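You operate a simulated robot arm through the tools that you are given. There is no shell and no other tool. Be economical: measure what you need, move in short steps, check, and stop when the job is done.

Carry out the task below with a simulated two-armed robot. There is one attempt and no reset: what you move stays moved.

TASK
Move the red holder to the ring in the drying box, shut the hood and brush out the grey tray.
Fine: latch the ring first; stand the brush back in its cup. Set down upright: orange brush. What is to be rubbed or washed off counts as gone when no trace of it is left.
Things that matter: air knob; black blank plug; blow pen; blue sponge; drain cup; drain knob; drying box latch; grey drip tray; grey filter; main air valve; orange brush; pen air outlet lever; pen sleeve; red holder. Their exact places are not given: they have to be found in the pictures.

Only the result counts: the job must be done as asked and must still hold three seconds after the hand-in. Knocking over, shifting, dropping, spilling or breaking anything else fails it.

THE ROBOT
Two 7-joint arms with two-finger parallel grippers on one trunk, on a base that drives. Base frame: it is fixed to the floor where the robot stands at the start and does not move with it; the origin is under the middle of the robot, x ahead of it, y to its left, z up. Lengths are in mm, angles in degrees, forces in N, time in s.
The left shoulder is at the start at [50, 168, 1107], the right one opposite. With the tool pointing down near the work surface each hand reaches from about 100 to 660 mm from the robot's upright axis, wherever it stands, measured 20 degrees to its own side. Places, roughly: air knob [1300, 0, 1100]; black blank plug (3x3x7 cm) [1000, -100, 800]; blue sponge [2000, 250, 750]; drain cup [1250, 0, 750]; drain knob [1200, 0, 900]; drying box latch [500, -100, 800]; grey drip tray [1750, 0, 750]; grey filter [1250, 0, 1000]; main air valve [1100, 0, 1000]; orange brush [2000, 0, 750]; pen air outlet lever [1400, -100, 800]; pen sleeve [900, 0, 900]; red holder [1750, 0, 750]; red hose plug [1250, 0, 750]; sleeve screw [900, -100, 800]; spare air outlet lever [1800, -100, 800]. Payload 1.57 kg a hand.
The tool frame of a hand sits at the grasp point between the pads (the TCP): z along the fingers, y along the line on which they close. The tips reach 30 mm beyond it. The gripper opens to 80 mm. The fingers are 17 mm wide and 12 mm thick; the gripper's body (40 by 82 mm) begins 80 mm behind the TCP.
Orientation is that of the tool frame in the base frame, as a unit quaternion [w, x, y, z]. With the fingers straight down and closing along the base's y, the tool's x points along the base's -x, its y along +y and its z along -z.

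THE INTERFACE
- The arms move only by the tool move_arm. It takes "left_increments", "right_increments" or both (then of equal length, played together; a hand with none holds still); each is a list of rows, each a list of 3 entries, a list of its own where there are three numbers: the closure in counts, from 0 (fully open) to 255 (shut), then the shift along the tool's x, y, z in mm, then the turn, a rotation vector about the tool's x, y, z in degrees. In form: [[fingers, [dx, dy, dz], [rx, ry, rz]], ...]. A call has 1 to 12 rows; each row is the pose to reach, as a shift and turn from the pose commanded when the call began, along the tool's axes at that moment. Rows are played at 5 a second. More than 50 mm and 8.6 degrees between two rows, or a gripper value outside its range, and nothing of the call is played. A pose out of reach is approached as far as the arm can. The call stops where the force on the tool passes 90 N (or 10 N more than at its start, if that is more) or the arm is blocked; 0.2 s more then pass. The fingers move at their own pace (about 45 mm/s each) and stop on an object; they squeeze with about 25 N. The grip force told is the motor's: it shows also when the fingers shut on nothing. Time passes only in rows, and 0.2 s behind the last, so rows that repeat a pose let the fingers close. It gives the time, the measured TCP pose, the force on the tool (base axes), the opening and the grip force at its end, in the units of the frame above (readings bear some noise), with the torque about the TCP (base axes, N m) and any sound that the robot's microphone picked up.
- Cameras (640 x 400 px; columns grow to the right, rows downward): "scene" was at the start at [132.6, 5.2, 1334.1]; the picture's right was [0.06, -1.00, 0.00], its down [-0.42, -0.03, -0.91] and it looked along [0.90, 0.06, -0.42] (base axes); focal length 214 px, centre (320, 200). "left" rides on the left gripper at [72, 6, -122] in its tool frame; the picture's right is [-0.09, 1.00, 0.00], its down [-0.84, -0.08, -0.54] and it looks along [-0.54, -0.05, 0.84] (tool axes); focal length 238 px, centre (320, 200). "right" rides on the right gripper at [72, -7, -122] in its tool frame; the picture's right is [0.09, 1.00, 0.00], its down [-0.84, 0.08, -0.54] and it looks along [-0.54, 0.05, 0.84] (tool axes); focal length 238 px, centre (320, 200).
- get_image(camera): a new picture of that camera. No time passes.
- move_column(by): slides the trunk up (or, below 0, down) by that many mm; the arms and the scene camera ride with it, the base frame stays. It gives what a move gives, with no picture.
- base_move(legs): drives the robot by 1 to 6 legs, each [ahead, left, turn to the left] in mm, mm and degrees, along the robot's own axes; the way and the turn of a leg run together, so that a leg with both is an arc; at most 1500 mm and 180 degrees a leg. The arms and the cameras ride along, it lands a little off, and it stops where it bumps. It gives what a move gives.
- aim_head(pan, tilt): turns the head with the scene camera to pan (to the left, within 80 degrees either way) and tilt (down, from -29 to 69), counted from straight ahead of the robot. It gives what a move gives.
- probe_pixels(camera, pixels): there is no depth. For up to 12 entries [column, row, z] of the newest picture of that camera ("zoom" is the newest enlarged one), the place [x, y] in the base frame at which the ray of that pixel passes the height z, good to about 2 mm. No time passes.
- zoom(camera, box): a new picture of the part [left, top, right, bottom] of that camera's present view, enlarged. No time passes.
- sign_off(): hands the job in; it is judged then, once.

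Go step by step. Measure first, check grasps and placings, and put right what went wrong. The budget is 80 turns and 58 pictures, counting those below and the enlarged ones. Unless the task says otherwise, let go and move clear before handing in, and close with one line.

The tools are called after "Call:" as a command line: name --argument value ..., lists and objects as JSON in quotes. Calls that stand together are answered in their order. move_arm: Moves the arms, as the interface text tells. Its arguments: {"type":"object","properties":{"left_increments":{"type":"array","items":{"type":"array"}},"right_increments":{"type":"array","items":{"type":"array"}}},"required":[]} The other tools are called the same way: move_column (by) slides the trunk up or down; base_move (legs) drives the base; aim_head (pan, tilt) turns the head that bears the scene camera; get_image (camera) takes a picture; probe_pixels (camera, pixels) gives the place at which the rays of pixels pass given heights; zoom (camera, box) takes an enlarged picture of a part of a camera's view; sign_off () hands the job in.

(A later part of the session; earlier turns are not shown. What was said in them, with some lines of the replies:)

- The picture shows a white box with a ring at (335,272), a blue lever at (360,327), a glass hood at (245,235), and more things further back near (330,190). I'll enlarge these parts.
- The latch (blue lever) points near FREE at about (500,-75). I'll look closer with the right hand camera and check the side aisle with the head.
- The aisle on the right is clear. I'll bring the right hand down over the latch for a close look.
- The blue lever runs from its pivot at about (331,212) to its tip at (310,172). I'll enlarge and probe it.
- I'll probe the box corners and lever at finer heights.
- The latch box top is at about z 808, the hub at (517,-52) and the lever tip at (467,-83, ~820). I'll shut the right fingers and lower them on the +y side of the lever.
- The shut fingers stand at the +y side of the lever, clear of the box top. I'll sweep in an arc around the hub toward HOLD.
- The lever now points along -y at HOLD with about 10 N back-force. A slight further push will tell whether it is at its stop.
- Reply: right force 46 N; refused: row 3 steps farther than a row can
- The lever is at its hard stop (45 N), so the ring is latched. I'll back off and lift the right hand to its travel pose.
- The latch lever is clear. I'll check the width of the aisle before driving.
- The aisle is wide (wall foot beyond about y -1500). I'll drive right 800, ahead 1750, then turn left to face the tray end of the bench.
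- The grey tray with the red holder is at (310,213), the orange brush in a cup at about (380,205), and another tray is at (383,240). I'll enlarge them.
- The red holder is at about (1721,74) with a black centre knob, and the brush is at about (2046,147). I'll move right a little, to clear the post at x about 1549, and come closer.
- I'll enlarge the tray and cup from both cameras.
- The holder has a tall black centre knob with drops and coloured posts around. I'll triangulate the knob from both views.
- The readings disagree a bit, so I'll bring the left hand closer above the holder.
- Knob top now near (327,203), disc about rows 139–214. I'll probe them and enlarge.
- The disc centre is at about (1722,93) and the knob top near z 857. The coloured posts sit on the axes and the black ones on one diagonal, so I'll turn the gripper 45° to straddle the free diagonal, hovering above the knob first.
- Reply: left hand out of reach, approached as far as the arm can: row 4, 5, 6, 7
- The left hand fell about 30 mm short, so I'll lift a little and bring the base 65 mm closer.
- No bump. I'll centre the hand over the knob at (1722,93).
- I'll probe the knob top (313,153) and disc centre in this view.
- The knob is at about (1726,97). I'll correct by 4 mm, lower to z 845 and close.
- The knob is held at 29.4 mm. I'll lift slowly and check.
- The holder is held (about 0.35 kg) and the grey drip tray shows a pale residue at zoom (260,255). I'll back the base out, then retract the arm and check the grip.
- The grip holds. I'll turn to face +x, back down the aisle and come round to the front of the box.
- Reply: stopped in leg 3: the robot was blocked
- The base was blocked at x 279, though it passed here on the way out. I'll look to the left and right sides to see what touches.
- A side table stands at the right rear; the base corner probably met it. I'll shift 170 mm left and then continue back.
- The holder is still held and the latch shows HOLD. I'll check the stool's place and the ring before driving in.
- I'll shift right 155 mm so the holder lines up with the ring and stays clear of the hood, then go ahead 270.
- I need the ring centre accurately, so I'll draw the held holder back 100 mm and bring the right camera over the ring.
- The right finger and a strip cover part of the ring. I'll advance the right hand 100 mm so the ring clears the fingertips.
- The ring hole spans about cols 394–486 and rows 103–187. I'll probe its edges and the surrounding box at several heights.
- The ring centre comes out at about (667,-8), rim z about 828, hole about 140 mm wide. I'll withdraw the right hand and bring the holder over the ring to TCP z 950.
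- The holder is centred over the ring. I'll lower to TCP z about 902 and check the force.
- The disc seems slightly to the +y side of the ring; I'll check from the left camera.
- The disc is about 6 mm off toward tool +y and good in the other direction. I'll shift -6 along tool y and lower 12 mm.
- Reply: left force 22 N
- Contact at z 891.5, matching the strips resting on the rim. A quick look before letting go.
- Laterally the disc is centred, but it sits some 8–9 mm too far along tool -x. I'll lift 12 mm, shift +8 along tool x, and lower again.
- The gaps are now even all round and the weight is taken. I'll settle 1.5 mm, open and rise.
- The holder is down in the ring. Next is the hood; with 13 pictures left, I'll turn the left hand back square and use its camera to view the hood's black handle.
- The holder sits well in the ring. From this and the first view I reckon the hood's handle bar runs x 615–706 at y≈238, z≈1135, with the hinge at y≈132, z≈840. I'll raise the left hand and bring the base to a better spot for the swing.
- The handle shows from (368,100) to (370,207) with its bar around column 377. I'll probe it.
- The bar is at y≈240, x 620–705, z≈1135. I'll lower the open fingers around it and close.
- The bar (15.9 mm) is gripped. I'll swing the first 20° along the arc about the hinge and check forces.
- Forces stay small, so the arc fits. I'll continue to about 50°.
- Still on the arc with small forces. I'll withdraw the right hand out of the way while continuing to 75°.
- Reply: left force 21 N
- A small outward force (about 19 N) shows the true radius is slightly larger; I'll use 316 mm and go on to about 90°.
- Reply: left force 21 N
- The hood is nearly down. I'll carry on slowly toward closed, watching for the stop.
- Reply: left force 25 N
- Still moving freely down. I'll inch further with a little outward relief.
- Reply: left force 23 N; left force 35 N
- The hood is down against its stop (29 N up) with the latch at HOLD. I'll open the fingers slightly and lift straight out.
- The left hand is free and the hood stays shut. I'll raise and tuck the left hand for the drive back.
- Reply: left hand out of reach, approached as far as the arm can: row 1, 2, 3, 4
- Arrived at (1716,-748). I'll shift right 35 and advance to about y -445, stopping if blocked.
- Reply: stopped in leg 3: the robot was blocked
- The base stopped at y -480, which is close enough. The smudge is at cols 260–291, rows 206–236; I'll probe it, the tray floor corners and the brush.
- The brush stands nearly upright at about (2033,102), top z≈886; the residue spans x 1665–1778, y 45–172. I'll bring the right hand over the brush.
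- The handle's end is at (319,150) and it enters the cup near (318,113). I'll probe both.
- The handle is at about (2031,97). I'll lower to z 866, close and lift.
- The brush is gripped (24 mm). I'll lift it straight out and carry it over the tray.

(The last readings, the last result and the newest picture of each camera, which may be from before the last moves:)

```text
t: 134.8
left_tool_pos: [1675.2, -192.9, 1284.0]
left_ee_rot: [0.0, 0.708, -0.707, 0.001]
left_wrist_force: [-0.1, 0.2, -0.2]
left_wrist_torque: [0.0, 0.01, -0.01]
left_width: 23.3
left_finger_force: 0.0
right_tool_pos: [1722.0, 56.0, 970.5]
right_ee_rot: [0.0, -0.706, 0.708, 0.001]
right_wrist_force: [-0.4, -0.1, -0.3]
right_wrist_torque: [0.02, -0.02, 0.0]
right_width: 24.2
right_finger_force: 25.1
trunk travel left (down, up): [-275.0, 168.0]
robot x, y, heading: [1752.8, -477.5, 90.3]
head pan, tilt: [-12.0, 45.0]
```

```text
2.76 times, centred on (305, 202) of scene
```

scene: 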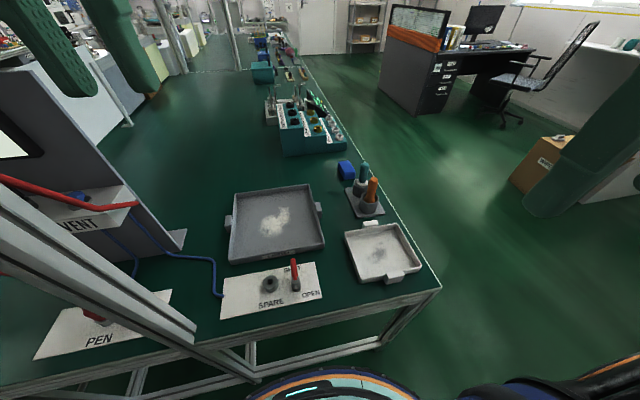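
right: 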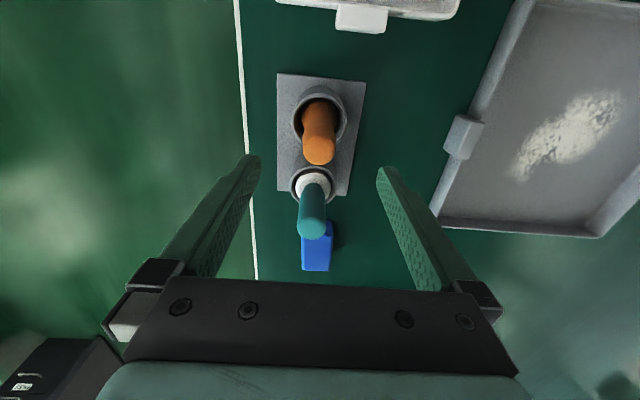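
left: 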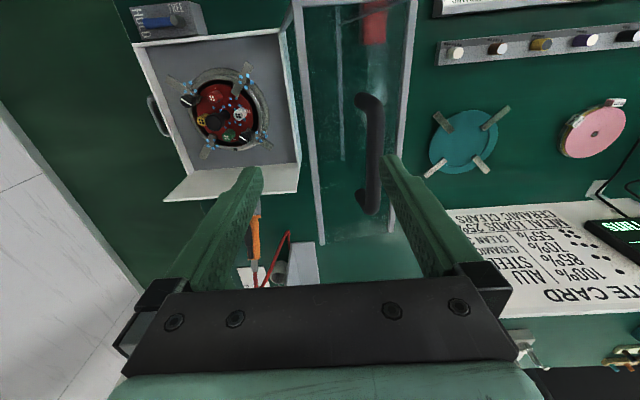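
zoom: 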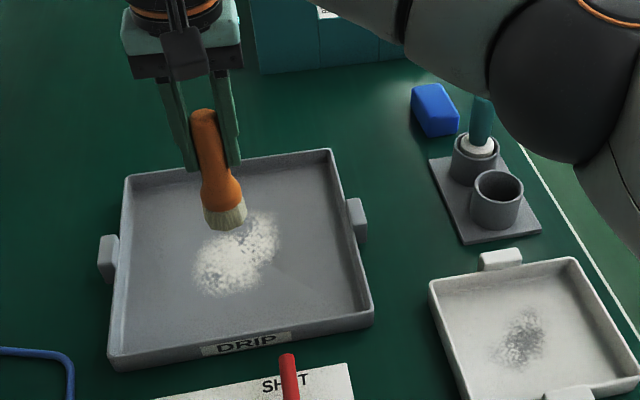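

The bristles hang about 97 mm below the grip. I'll tilt the brush 15° forward for reach and lower it over the residue until just above the floor.

Call:
move_arm --right_increments '[[255, [-5, 0, 20], [0, -5, 0]], [255, [-10, 0, 40], [0, -10, 0]], [255, [-19, 0, 65], [0, -15, 0]], [255, [-19, 0, 85], [0, -15, 0]], [255, [-19, 0, 95], [0, -15, 0]], [255, [-19, 0, 101], [0, -15, 0]]]'

```text
t: 136.2
left_tool_pos: [1676.9, -193.9, 1284.7]
left_ee_rot: [0.0, -0.707, 0.707, -0.001]
left_wrist_force: [1.0, -0.3, 0.0]
left_wrist_torque: [0.0, 0.0, -0.01]
left_width: 23.5
left_finger_force: 0.0
right_tool_pos: [1721.6, 75.8, 871.8]
right_ee_rot: [-0.092, 0.701, -0.701, -0.094]
right_wrist_force: [0.2, 0.8, -1.2]
right_wrist_torque: [0.0, -0.05, -0.01]
right_width: 24.1
right_finger_force: 24.7
trunk travel left (down, up): [-275.0, 168.0]
robot x, y, heading: [1752.6, -481.7, 90.1]
head pan, tilt: [-12.0, 45.0]
```

No contact yet. I'll lower a further 6 mm.

Call:
move_arm --right_increments '[[255, [0.8, 0, 2.9], [0, 0, 0]], [255, [1.55, 0, 5.8], [0, 0, 0]]]'

```text
t: 136.8
left_tool_pos: [1676.6, -192.3, 1284.4]
left_ee_rot: [0.001, -0.707, 0.707, -0.001]
left_wrist_force: [-0.3, -0.2, 0.7]
left_wrist_torque: [0.01, -0.01, 0.0]
left_width: 23.3
left_finger_force: 0.2
right_tool_pos: [1723.0, 73.8, 864.0]
right_ee_rot: [0.092, -0.701, 0.701, 0.094]
right_wrist_force: [-0.9, 0.1, -0.6]
right_wrist_torque: [-0.01, -0.01, 0.01]
right_width: 24.4
right_finger_force: 25.0
trunk travel left (down, up): [-275.0, 168.0]
robot x, y, heading: [1749.8, -476.6, 90.2]
head pan, tilt: [-12.0, 45.0]
```

Call:
move_arm --right_increments '[[255, [0.8, 0, 2.9], [0, 0, 0]], [255, [1.55, 0, 5.8], [0, 0, 0]]]'

```text
t: 137.4
left_tool_pos: [1676.5, -196.9, 1286.7]
left_ee_rot: [0.001, -0.707, 0.708, 0.001]
left_wrist_force: [0.5, -0.1, 0.0]
left_wrist_torque: [-0.01, 0.01, 0.02]
left_width: 23.7
left_finger_force: 0.1
right_tool_pos: [1720.8, 75.1, 863.6]
right_ee_rot: [-0.094, 0.701, -0.7, -0.097]
right_wrist_force: [1.1, -2.7, 24.5]
right_wrist_torque: [-0.1, -0.22, -0.04]
right_width: 24.5
right_finger_force: 25.5
trunk travel left (down, up): [-275.0, 168.0]
robot x, y, heading: [1749.0, -479.6, 89.9]
head pan, tilt: [-12.0, 45.0]
```

Contact is at TCP z≈863 with 24 N. I'll ease up 2.5 mm and start sweeping in lines across the residue.

Call:
move_arm --right_increments '[[255, [38, 0, -12.8], [0, 0, 0]], [255, [38, 45, -12.8], [0, 0, 0]], [255, [25.4, 62, -9.4], [0, 0, 0]], [255, [25.4, 20, -9.4], [0, 0, 0]], [255, [25.4, -22, -9.4], [0, 0, 0]], [255, [25.4, -62, -9.4], [0, 0, 0]], [255, [12.9, -62, -6], [0, 0, 0]], [255, [12.9, -20, -6], [0, 0, 0]], [255, [12.9, 22, -6], [0, 0, 0]], [255, [12.9, 62, -6], [0, 0, 0]], [255, [-0.65, 62, -2.4], [0, 0, 0]], [255, [-0.65, 20, -2.4], [0, 0, 0]]]'

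```text
t: 140.0
left_tool_pos: [1676.7, -193.4, 1284.4]
left_ee_rot: [0.0, -0.707, 0.708, 0.0]
left_wrist_force: [0.2, 0.7, -0.1]
left_wrist_torque: [0.03, -0.02, -0.03]
left_width: 23.4
left_finger_force: 0.0
right_tool_pos: [1703.4, 75.3, 861.8]
right_ee_rot: [0.092, -0.701, 0.701, 0.094]
right_wrist_force: [0.7, 1.2, 6.5]
right_wrist_torque: [0.15, -0.02, 0.05]
right_width: 24.3
right_finger_force: 24.2
trunk travel left (down, up): [-275.0, 168.0]
robot x, y, heading: [1755.1, -480.4, 90.3]
head pan, tilt: [-12.0, 45.0]
```

Steady 6.5 N contact. Next lines.

Call:
move_arm --right_increments '[[255, [0, -42, 0], [0, 0, 0]], [255, [0, -82, 0], [0, 0, 0]], [255, [-11.6, -82, 3.1], [0, 0, 0]], [255, [-11.6, -40, 3.1], [0, 0, 0]], [255, [-11.6, 2, 3.1], [0, 0, 0]], [255, [-11.6, 42, 3.1], [0, 0, 0]], [255, [-23.2, 42, 6.2], [0, 0, 0]], [255, [-23.2, 0, 6.2], [0, 0, 0]], [255, [-23.2, -42, 6.2], [0, 0, 0]], [255, [-23.2, -82, 6.2], [0, 0, 0]], [255, [-34.8, -82, 9.3], [0, 0, 0]], [255, [-34.8, -40, 9.3], [0, 0, 0]]]'

```text
t: 142.6
left_tool_pos: [1675.0, -194.9, 1284.5]
left_ee_rot: [0.0, 0.707, -0.707, 0.001]
left_wrist_force: [0.3, -0.4, 0.5]
left_wrist_torque: [0.01, 0.03, 0.01]
left_width: 23.6
left_finger_force: 0.1
right_tool_pos: [1742.1, 111.5, 861.9]
right_ee_rot: [-0.093, 0.701, -0.701, -0.094]
right_wrist_force: [0.7, -0.8, 7.6]
right_wrist_torque: [0.06, -0.06, 0.01]
right_width: 24.3
right_finger_force: 24.8
trunk travel left (down, up): [-275.0, 168.0]
robot x, y, heading: [1753.3, -479.2, 90.4]
head pan, tilt: [-12.0, 45.0]
```

Good. Next lines, towards the far end of the residue.

Call:
move_arm --right_increments '[[255, [0, 42, 0], [0, 0, 0]], [255, [0, 75, 0], [0, 0, 0]], [255, [-11.6, 75, 3.1], [0, 0, 0]], [255, [-11.6, 35, 3.1], [0, 0, 0]], [255, [-11.6, -5, 3.1], [0, 0, 0]], [255, [-11.6, -42, 3.1], [0, 0, 0]], [255, [-23.2, -42, 6.2], [0, 0, 0]], [255, [-23.2, 0, 6.2], [0, 0, 0]], [255, [-23.2, 40, 6.2], [0, 0, 0]], [255, [-34.8, 40, 9.3], [0, 0, 0]], [255, [-34.8, 0, 9.3], [0, 0, 0]], [255, [-34.8, -42, 9.3], [0, 0, 0]]]'

Call:
zoom --camera "scene" --box '[225, 170, 335, 265]'

```text
t: 145.2
left_tool_pos: [1676.6, -194.2, 1284.2]
left_ee_rot: [0.0, 0.708, -0.707, 0.0]
left_wrist_force: [0.0, 0.7, -0.2]
left_wrist_torque: [-0.02, -0.02, 0.02]
left_width: 23.7
left_finger_force: 0.0
right_tool_pos: [1784.9, 146.5, 863.3]
right_ee_rot: [0.093, -0.701, 0.701, 0.094]
right_wrist_force: [-0.4, 1.9, 8.6]
right_wrist_torque: [0.22, 0.0, 0.01]
right_width: 24.8
right_finger_force: 25.3
right hand out of reach, approached as far as the arm can: row 2, 3, 9, 10
trunk travel left (down, up): [-275.0, 168.0]
robot x, y, heading: [1754.5, -479.7, 89.9]
head pan, tilt: [-12.0, 45.0]
```

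```text
4.21 times, centred on (280, 218) of scene
```

zoom: 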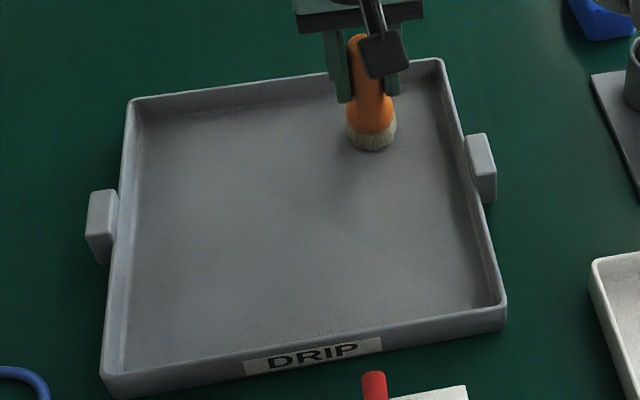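

The residue is gone in this view. I'll lift the brush, bring it upright and carry it back over its cup.

Call:
move_arm --right_increments '[[255, [-9, 0, -34], [0, 0, 0]], [255, [-18, 0, -68], [0, 0, 0]], [255, [-27.7, 0, -103.4], [0, 0, 0]], [255, [-20, -40, -105], [0, 5, 0]], [255, [-12, -82, -107], [0, 10, 0]], [255, [-4, -124, -109], [0, 15, 0]], [255, [4, -166, -112], [0, 15, 0]], [255, [12, -208, -114], [0, 15, 0]], [255, [20.6, -247, -116.3], [0, 15, 0]], [255, [20.6, -247, -116.3], [0, 15, 0]]]'

Call:
get_image --camera "right"

```text
t: 147.4
left_tool_pos: [1676.5, -192.6, 1284.8]
left_ee_rot: [0.0, 0.708, -0.707, 0.001]
left_wrist_force: [0.4, 0.4, 0.1]
left_wrist_torque: [0.03, -0.01, 0.0]
left_width: 23.4
left_finger_force: 0.1
right_tool_pos: [2031.9, 96.4, 968.0]
right_ee_rot: [0.0, 0.709, -0.706, -0.001]
right_wrist_force: [0.1, 0.0, -1.1]
right_wrist_torque: [0.0, 0.0, 0.01]
right_width: 24.3
right_finger_force: 25.3
trunk travel left (down, up): [-275.0, 168.0]
robot x, y, heading: [1753.9, -477.9, 90.2]
head pan, tilt: [-12.0, 45.0]
```

```text
3 pictures are left
```

right: 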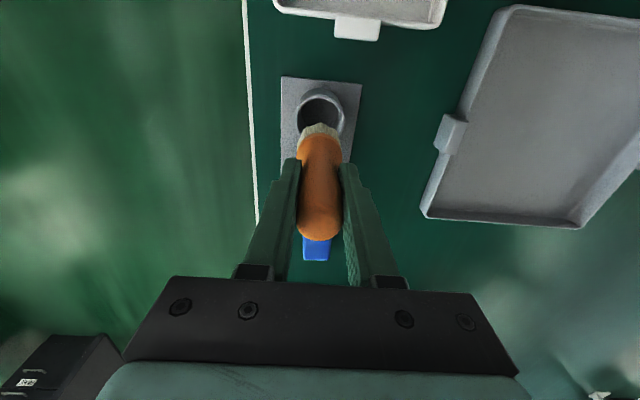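

The tray is clean from this side too. I'll check the bristle tip against the cup rim.

Call:
probe_pixels --camera "right" --pixels '[[320, 131, 870], [321, 108, 800], [300, 108, 800], [343, 108, 800], [321, 90, 800], [321, 127, 800], [320, 82, 765]]'

```text
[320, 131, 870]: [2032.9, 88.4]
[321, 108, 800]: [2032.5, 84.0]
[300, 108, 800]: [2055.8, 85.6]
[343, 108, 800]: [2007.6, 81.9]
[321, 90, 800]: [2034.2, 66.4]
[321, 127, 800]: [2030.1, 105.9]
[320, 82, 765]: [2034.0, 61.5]
```

The bristle tip (2033,89) lines up with the cup centre (2032,88). I'll lower straight in.

Call:
move_arm --right_increments '[[255, [0, 0, 30], [0, 0, 0]], [255, [0, 0, 55], [0, 0, 0]], [255, [0, 0, 75], [0, 0, 0]], [255, [0, 0, 88], [0, 0, 0]], [255, [0, 0, 97], [0, 0, 0]]]'

```text
t: 148.6
left_tool_pos: [1674.4, -202.8, 1289.1]
left_ee_rot: [-0.005, 0.708, -0.707, -0.002]
left_wrist_force: [-0.4, 0.5, -0.1]
left_wrist_torque: [-0.02, 0.02, 0.01]
left_width: 23.6
left_finger_force: 0.0
right_tool_pos: [2031.0, 97.5, 894.3]
right_ee_rot: [0.01, -0.707, 0.707, 0.016]
right_wrist_force: [10.4, -21.3, 82.6]
right_wrist_torque: [-0.81, 0.82, 0.27]
right_width: 24.8
right_finger_force: 25.4
trunk travel left (down, up): [-275.0, 168.0]
robot x, y, heading: [1754.6, -480.2, 90.1]
head pan, tilt: [-12.0, 45.0]
```

The bristles caught the rim (83 N, pushed toward -y). I'll raise at once and look.

Call:
move_arm --right_increments '[[255, [0, 0, -20], [0, 0, 0]], [255, [0, 0, -35], [0, 0, 0]]]'

Call:
zoom --camera "right" --box '[255, 60, 385, 250]'

```text
t: 149.2
left_tool_pos: [1675.8, -193.3, 1283.6]
left_ee_rot: [0.0, 0.708, -0.706, 0.0]
left_wrist_force: [-0.7, 0.5, 0.0]
left_wrist_torque: [0.02, -0.03, 0.02]
left_width: 23.4
left_finger_force: 0.1
right_tool_pos: [2030.7, 97.3, 903.1]
right_ee_rot: [0.001, 0.708, -0.707, 0.0]
right_wrist_force: [-0.1, 0.0, -0.1]
right_wrist_torque: [0.01, -0.01, -0.02]
right_width: 24.9
right_finger_force: 25.1
trunk travel left (down, up): [-275.0, 168.0]
robot x, y, heading: [1755.2, -481.5, 90.1]
head pan, tilt: [-12.0, 45.0]
```

```text
2.11 times, centred on (320, 155) of right
```

zoom: 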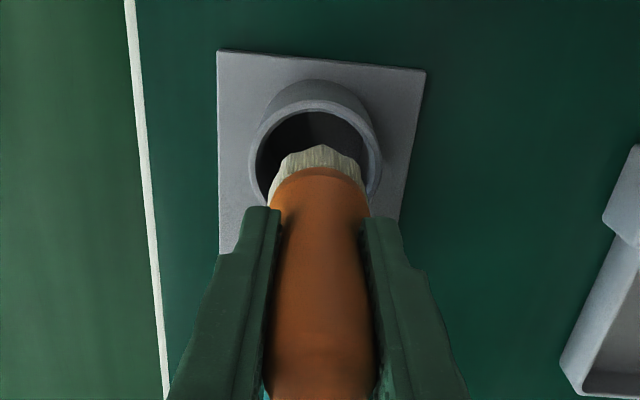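

The bristles sit about 8.5 mm too far +y and 2 mm too far -x. I'll correct and lower gently.

Call:
move_arm --right_increments '[[255, [4, -1, -3], [0, 0, 0]], [255, [8.5, -2, -3], [0, 0, 0]], [255, [8.5, -2, 5], [0, 0, 0]], [255, [8.5, -2, 12], [0, 0, 0]]]'

```text
t: 150.2
left_tool_pos: [1676.7, -192.9, 1284.4]
left_ee_rot: [0.0, 0.708, -0.706, -0.001]
left_wrist_force: [0.6, 0.2, 0.0]
left_wrist_torque: [0.01, 0.0, 0.0]
left_width: 23.5
left_finger_force: 0.0
right_tool_pos: [2033.5, 89.2, 894.0]
right_ee_rot: [0.0, 0.707, -0.707, -0.001]
right_wrist_force: [-0.1, 0.4, -0.3]
right_wrist_torque: [0.03, 0.03, 0.0]
right_width: 25.0
right_finger_force: 24.8
trunk travel left (down, up): [-275.0, 168.0]
robot x, y, heading: [1752.3, -481.3, 90.2]
head pan, tilt: [-12.0, 45.0]
```

No contact now at z 894. Continue down.

Call:
move_arm --right_increments '[[255, [0, 0, 5], [0, 0, 0]], [255, [0, 0, 10], [0, 0, 0]], [255, [0, 0, 14], [0, 0, 0]]]'

```text
t: 151.0
left_tool_pos: [1677.1, -193.1, 1285.2]
left_ee_rot: [0.0, 0.708, -0.706, 0.0]
left_wrist_force: [-0.2, 0.1, -0.2]
left_wrist_torque: [-0.01, 0.0, -0.03]
left_width: 23.7
left_finger_force: 0.1
right_tool_pos: [2032.9, 89.9, 879.2]
right_ee_rot: [0.001, 0.708, -0.706, -0.003]
right_wrist_force: [0.5, -0.7, 0.2]
right_wrist_torque: [-0.01, 0.0, 0.02]
right_width: 24.6
right_finger_force: 24.9
trunk travel left (down, up): [-275.0, 168.0]
robot x, y, heading: [1755.1, -475.7, 90.2]
head pan, tilt: [-12.0, 45.0]
```

It's inside the cup. Lower on to the cup floor.

Call:
move_arm --right_increments '[[255, [0, 0, 5], [0, 0, 0]], [255, [0, 0, 9], [0, 0, 0]], [255, [0, 0, 12], [0, 0, 0]]]'

```text
t: 151.8
left_tool_pos: [1676.0, -194.3, 1285.8]
left_ee_rot: [0.001, 0.707, -0.707, 0.001]
left_wrist_force: [-0.1, -1.0, -0.2]
left_wrist_torque: [0.0, 0.02, 0.0]
left_width: 23.6
left_finger_force: 0.0
right_tool_pos: [2034.6, 89.8, 868.2]
right_ee_rot: [0.0, 0.708, -0.706, -0.002]
right_wrist_force: [-0.3, 0.2, -0.6]
right_wrist_torque: [0.0, 0.02, 0.02]
right_width: 24.6
right_finger_force: 25.6
trunk travel left (down, up): [-275.0, 168.0]
robot x, y, heading: [1749.5, -477.8, 89.9]
head pan, tilt: [-12.0, 45.0]
```

Call:
move_arm --right_increments '[[255, [0, 0, 2.5], [0, 0, 0]], [255, [0, 0, 5], [0, 0, 0]]]'

```text
t: 152.4
left_tool_pos: [1675.7, -192.1, 1284.7]
left_ee_rot: [0.0, 0.707, -0.707, 0.0]
left_wrist_force: [0.8, -0.2, 0.1]
left_wrist_torque: [-0.03, -0.04, 0.03]
left_width: 23.4
left_finger_force: 0.0
right_tool_pos: [2033.0, 88.5, 862.5]
right_ee_rot: [0.0, -0.707, 0.707, 0.001]
right_wrist_force: [0.2, 0.4, -1.1]
right_wrist_torque: [-0.03, 0.01, 0.01]
right_width: 24.5
right_finger_force: 25.1
trunk travel left (down, up): [-275.0, 168.0]
robot x, y, heading: [1753.6, -476.0, 90.0]
head pan, tilt: [-12.0, 45.0]
```

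The brush must have slid up a little in the grip; I'll lower a few mm more to find the floor.

Call:
move_arm --right_increments '[[255, [0, 0, 2], [0, 0, 0]], [255, [0, 0, 4], [0, 0, 0]], [255, [0, 0, 6], [0, 0, 0]]]'

```text
t: 153.2
left_tool_pos: [1675.0, -193.7, 1285.7]
left_ee_rot: [0.0, 0.707, -0.707, 0.0]
left_wrist_force: [1.2, 0.0, 0.8]
left_wrist_torque: [-0.02, 0.04, -0.02]
left_width: 23.5
left_finger_force: 0.0
right_tool_pos: [2033.3, 89.8, 856.6]
right_ee_rot: [0.0, -0.707, 0.708, 0.002]
right_wrist_force: [0.8, 0.3, -0.3]
right_wrist_torque: [0.02, -0.02, 0.0]
right_width: 24.5
right_finger_force: 24.7
trunk travel left (down, up): [-275.0, 168.0]
robot x, y, heading: [1755.0, -479.8, 90.2]
head pan, tilt: [-12.0, 45.0]
```

Call:
move_arm --right_increments '[[255, [0, 0, 2], [0, 0, 0]], [255, [0, 0, 4], [0, 0, 0]], [255, [0, 0, 6], [0, 0, 0]]]'

```text
t: 154.0
left_tool_pos: [1676.5, -194.5, 1284.5]
left_ee_rot: [0.0, -0.707, 0.707, 0.001]
left_wrist_force: [0.2, -0.1, 0.3]
left_wrist_torque: [-0.02, 0.0, -0.02]
left_width: 23.6
left_finger_force: 0.2
right_tool_pos: [2032.8, 89.1, 850.9]
right_ee_rot: [-0.001, -0.707, 0.707, 0.002]
right_wrist_force: [-0.2, 0.7, -0.7]
right_wrist_torque: [0.01, -0.05, -0.02]
right_width: 24.7
right_finger_force: 25.6
trunk travel left (down, up): [-275.0, 168.0]
robot x, y, heading: [1752.3, -479.6, 90.0]
head pan, tilt: [-12.0, 45.0]
```

Call:
move_arm --right_increments '[[255, [0, 0, 2], [0, 0, 0]], [255, [0, 0, 4], [0, 0, 0]], [255, [0, 0, 6], [0, 0, 0]], [255, [0, 0, 8], [0, 0, 0]]]'

Call:
zoom --camera "scene" --box '[300, 140, 430, 225]'

```text
t: 155.0
left_tool_pos: [1675.0, -196.7, 1287.5]
left_ee_rot: [0.002, -0.707, 0.707, 0.0]
left_wrist_force: [-0.7, -0.7, -0.3]
left_wrist_torque: [0.02, 0.03, -0.01]
left_width: 23.5
left_finger_force: 0.0
right_tool_pos: [2032.7, 88.8, 848.6]
right_ee_rot: [0.003, -0.707, 0.707, 0.005]
right_wrist_force: [3.6, -4.8, 31.5]
right_wrist_torque: [-0.72, -0.22, 0.02]
right_width: 24.9
right_finger_force: 25.1
trunk travel left (down, up): [-275.0, 168.0]
robot x, y, heading: [1753.3, -478.8, 90.3]
head pan, tilt: [-12.0, 45.0]
```

```text
4.71 times, centred on (365, 182) of scene
5 turns are left
```

zoom: 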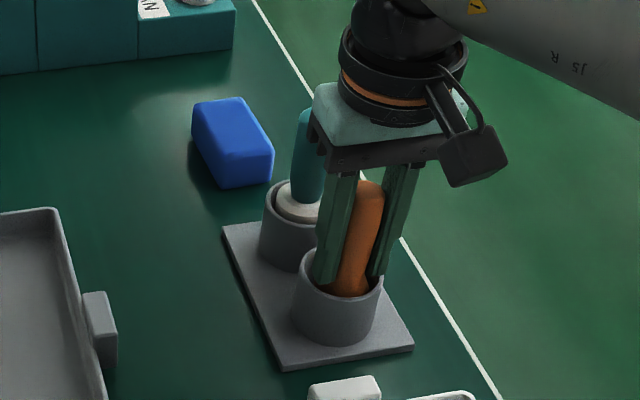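

The brush stands on the cup floor (31 N). I'll ease off, open and rise straight up.

Call:
move_arm --right_increments '[[255, [0, 0, -4], [0, 0, 0]], [160, [0, 0, -4], [0, 0, 0]], [60, [0, 0, -4], [0, 0, 0]], [0, [0, 0, -4], [0, 0, 0]], [0, [0, 0, -4], [0, 0, 0]], [0, [0, 0, -4], [0, 0, 0]], [0, [0, 0, -30], [0, 0, 0]], [0, [0, 0, -70], [0, 0, 0]], [0, [0, 0, -115], [0, 0, 0]], [0, [20, 0, -160], [0, 0, 0]], [0, [50, 0, -195], [0, 0, 0]]]'

Call:
zoom --camera "scene" --box '[225, 140, 425, 270]'

```text
t: 157.4
left_tool_pos: [1676.9, -193.7, 1284.9]
left_ee_rot: [0.0, 0.707, -0.707, 0.001]
left_wrist_force: [-0.2, -0.4, 0.1]
left_wrist_torque: [0.0, 0.0, 0.02]
left_width: 23.7
left_finger_force: 0.1
right_tool_pos: [2033.3, 38.5, 1039.4]
right_ee_rot: [0.001, 0.708, -0.706, -0.002]
right_wrist_force: [-0.1, 0.0, 0.1]
right_wrist_torque: [0.03, -0.01, -0.01]
right_width: 80.2
right_finger_force: 0.1
trunk travel left (down, up): [-275.0, 168.0]
robot x, y, heading: [1753.1, -474.9, 90.2]
head pan, tilt: [-12.0, 45.0]
```

```text
3.08 times, centred on (325, 205) of scene
4 turns are left
```

zoom: 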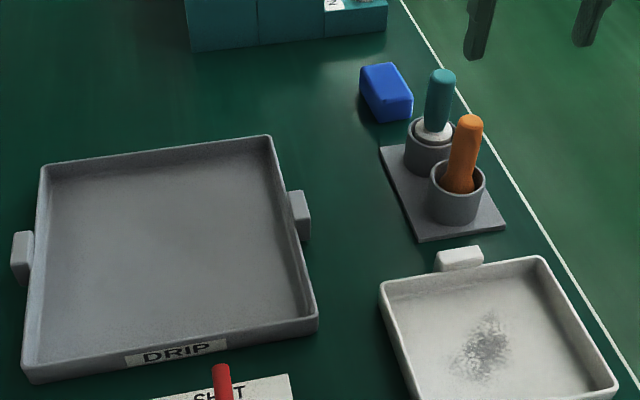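

The brush stands back in its cup, the grey tray is clean, and both hands are clear, so I'm handing in.

Call:
sign_off

```text
The job is handed in.
```

I latched the ring at HOLD, set the red holder in it, shut the hood, brushed the grey tray until no residue showed in the pictures, and stood the orange brush back in its cup. The base was blocked twice while driving, once beside a side table and once at the bench edge. I saw nothing disturbed, but I did not go back to check the table.
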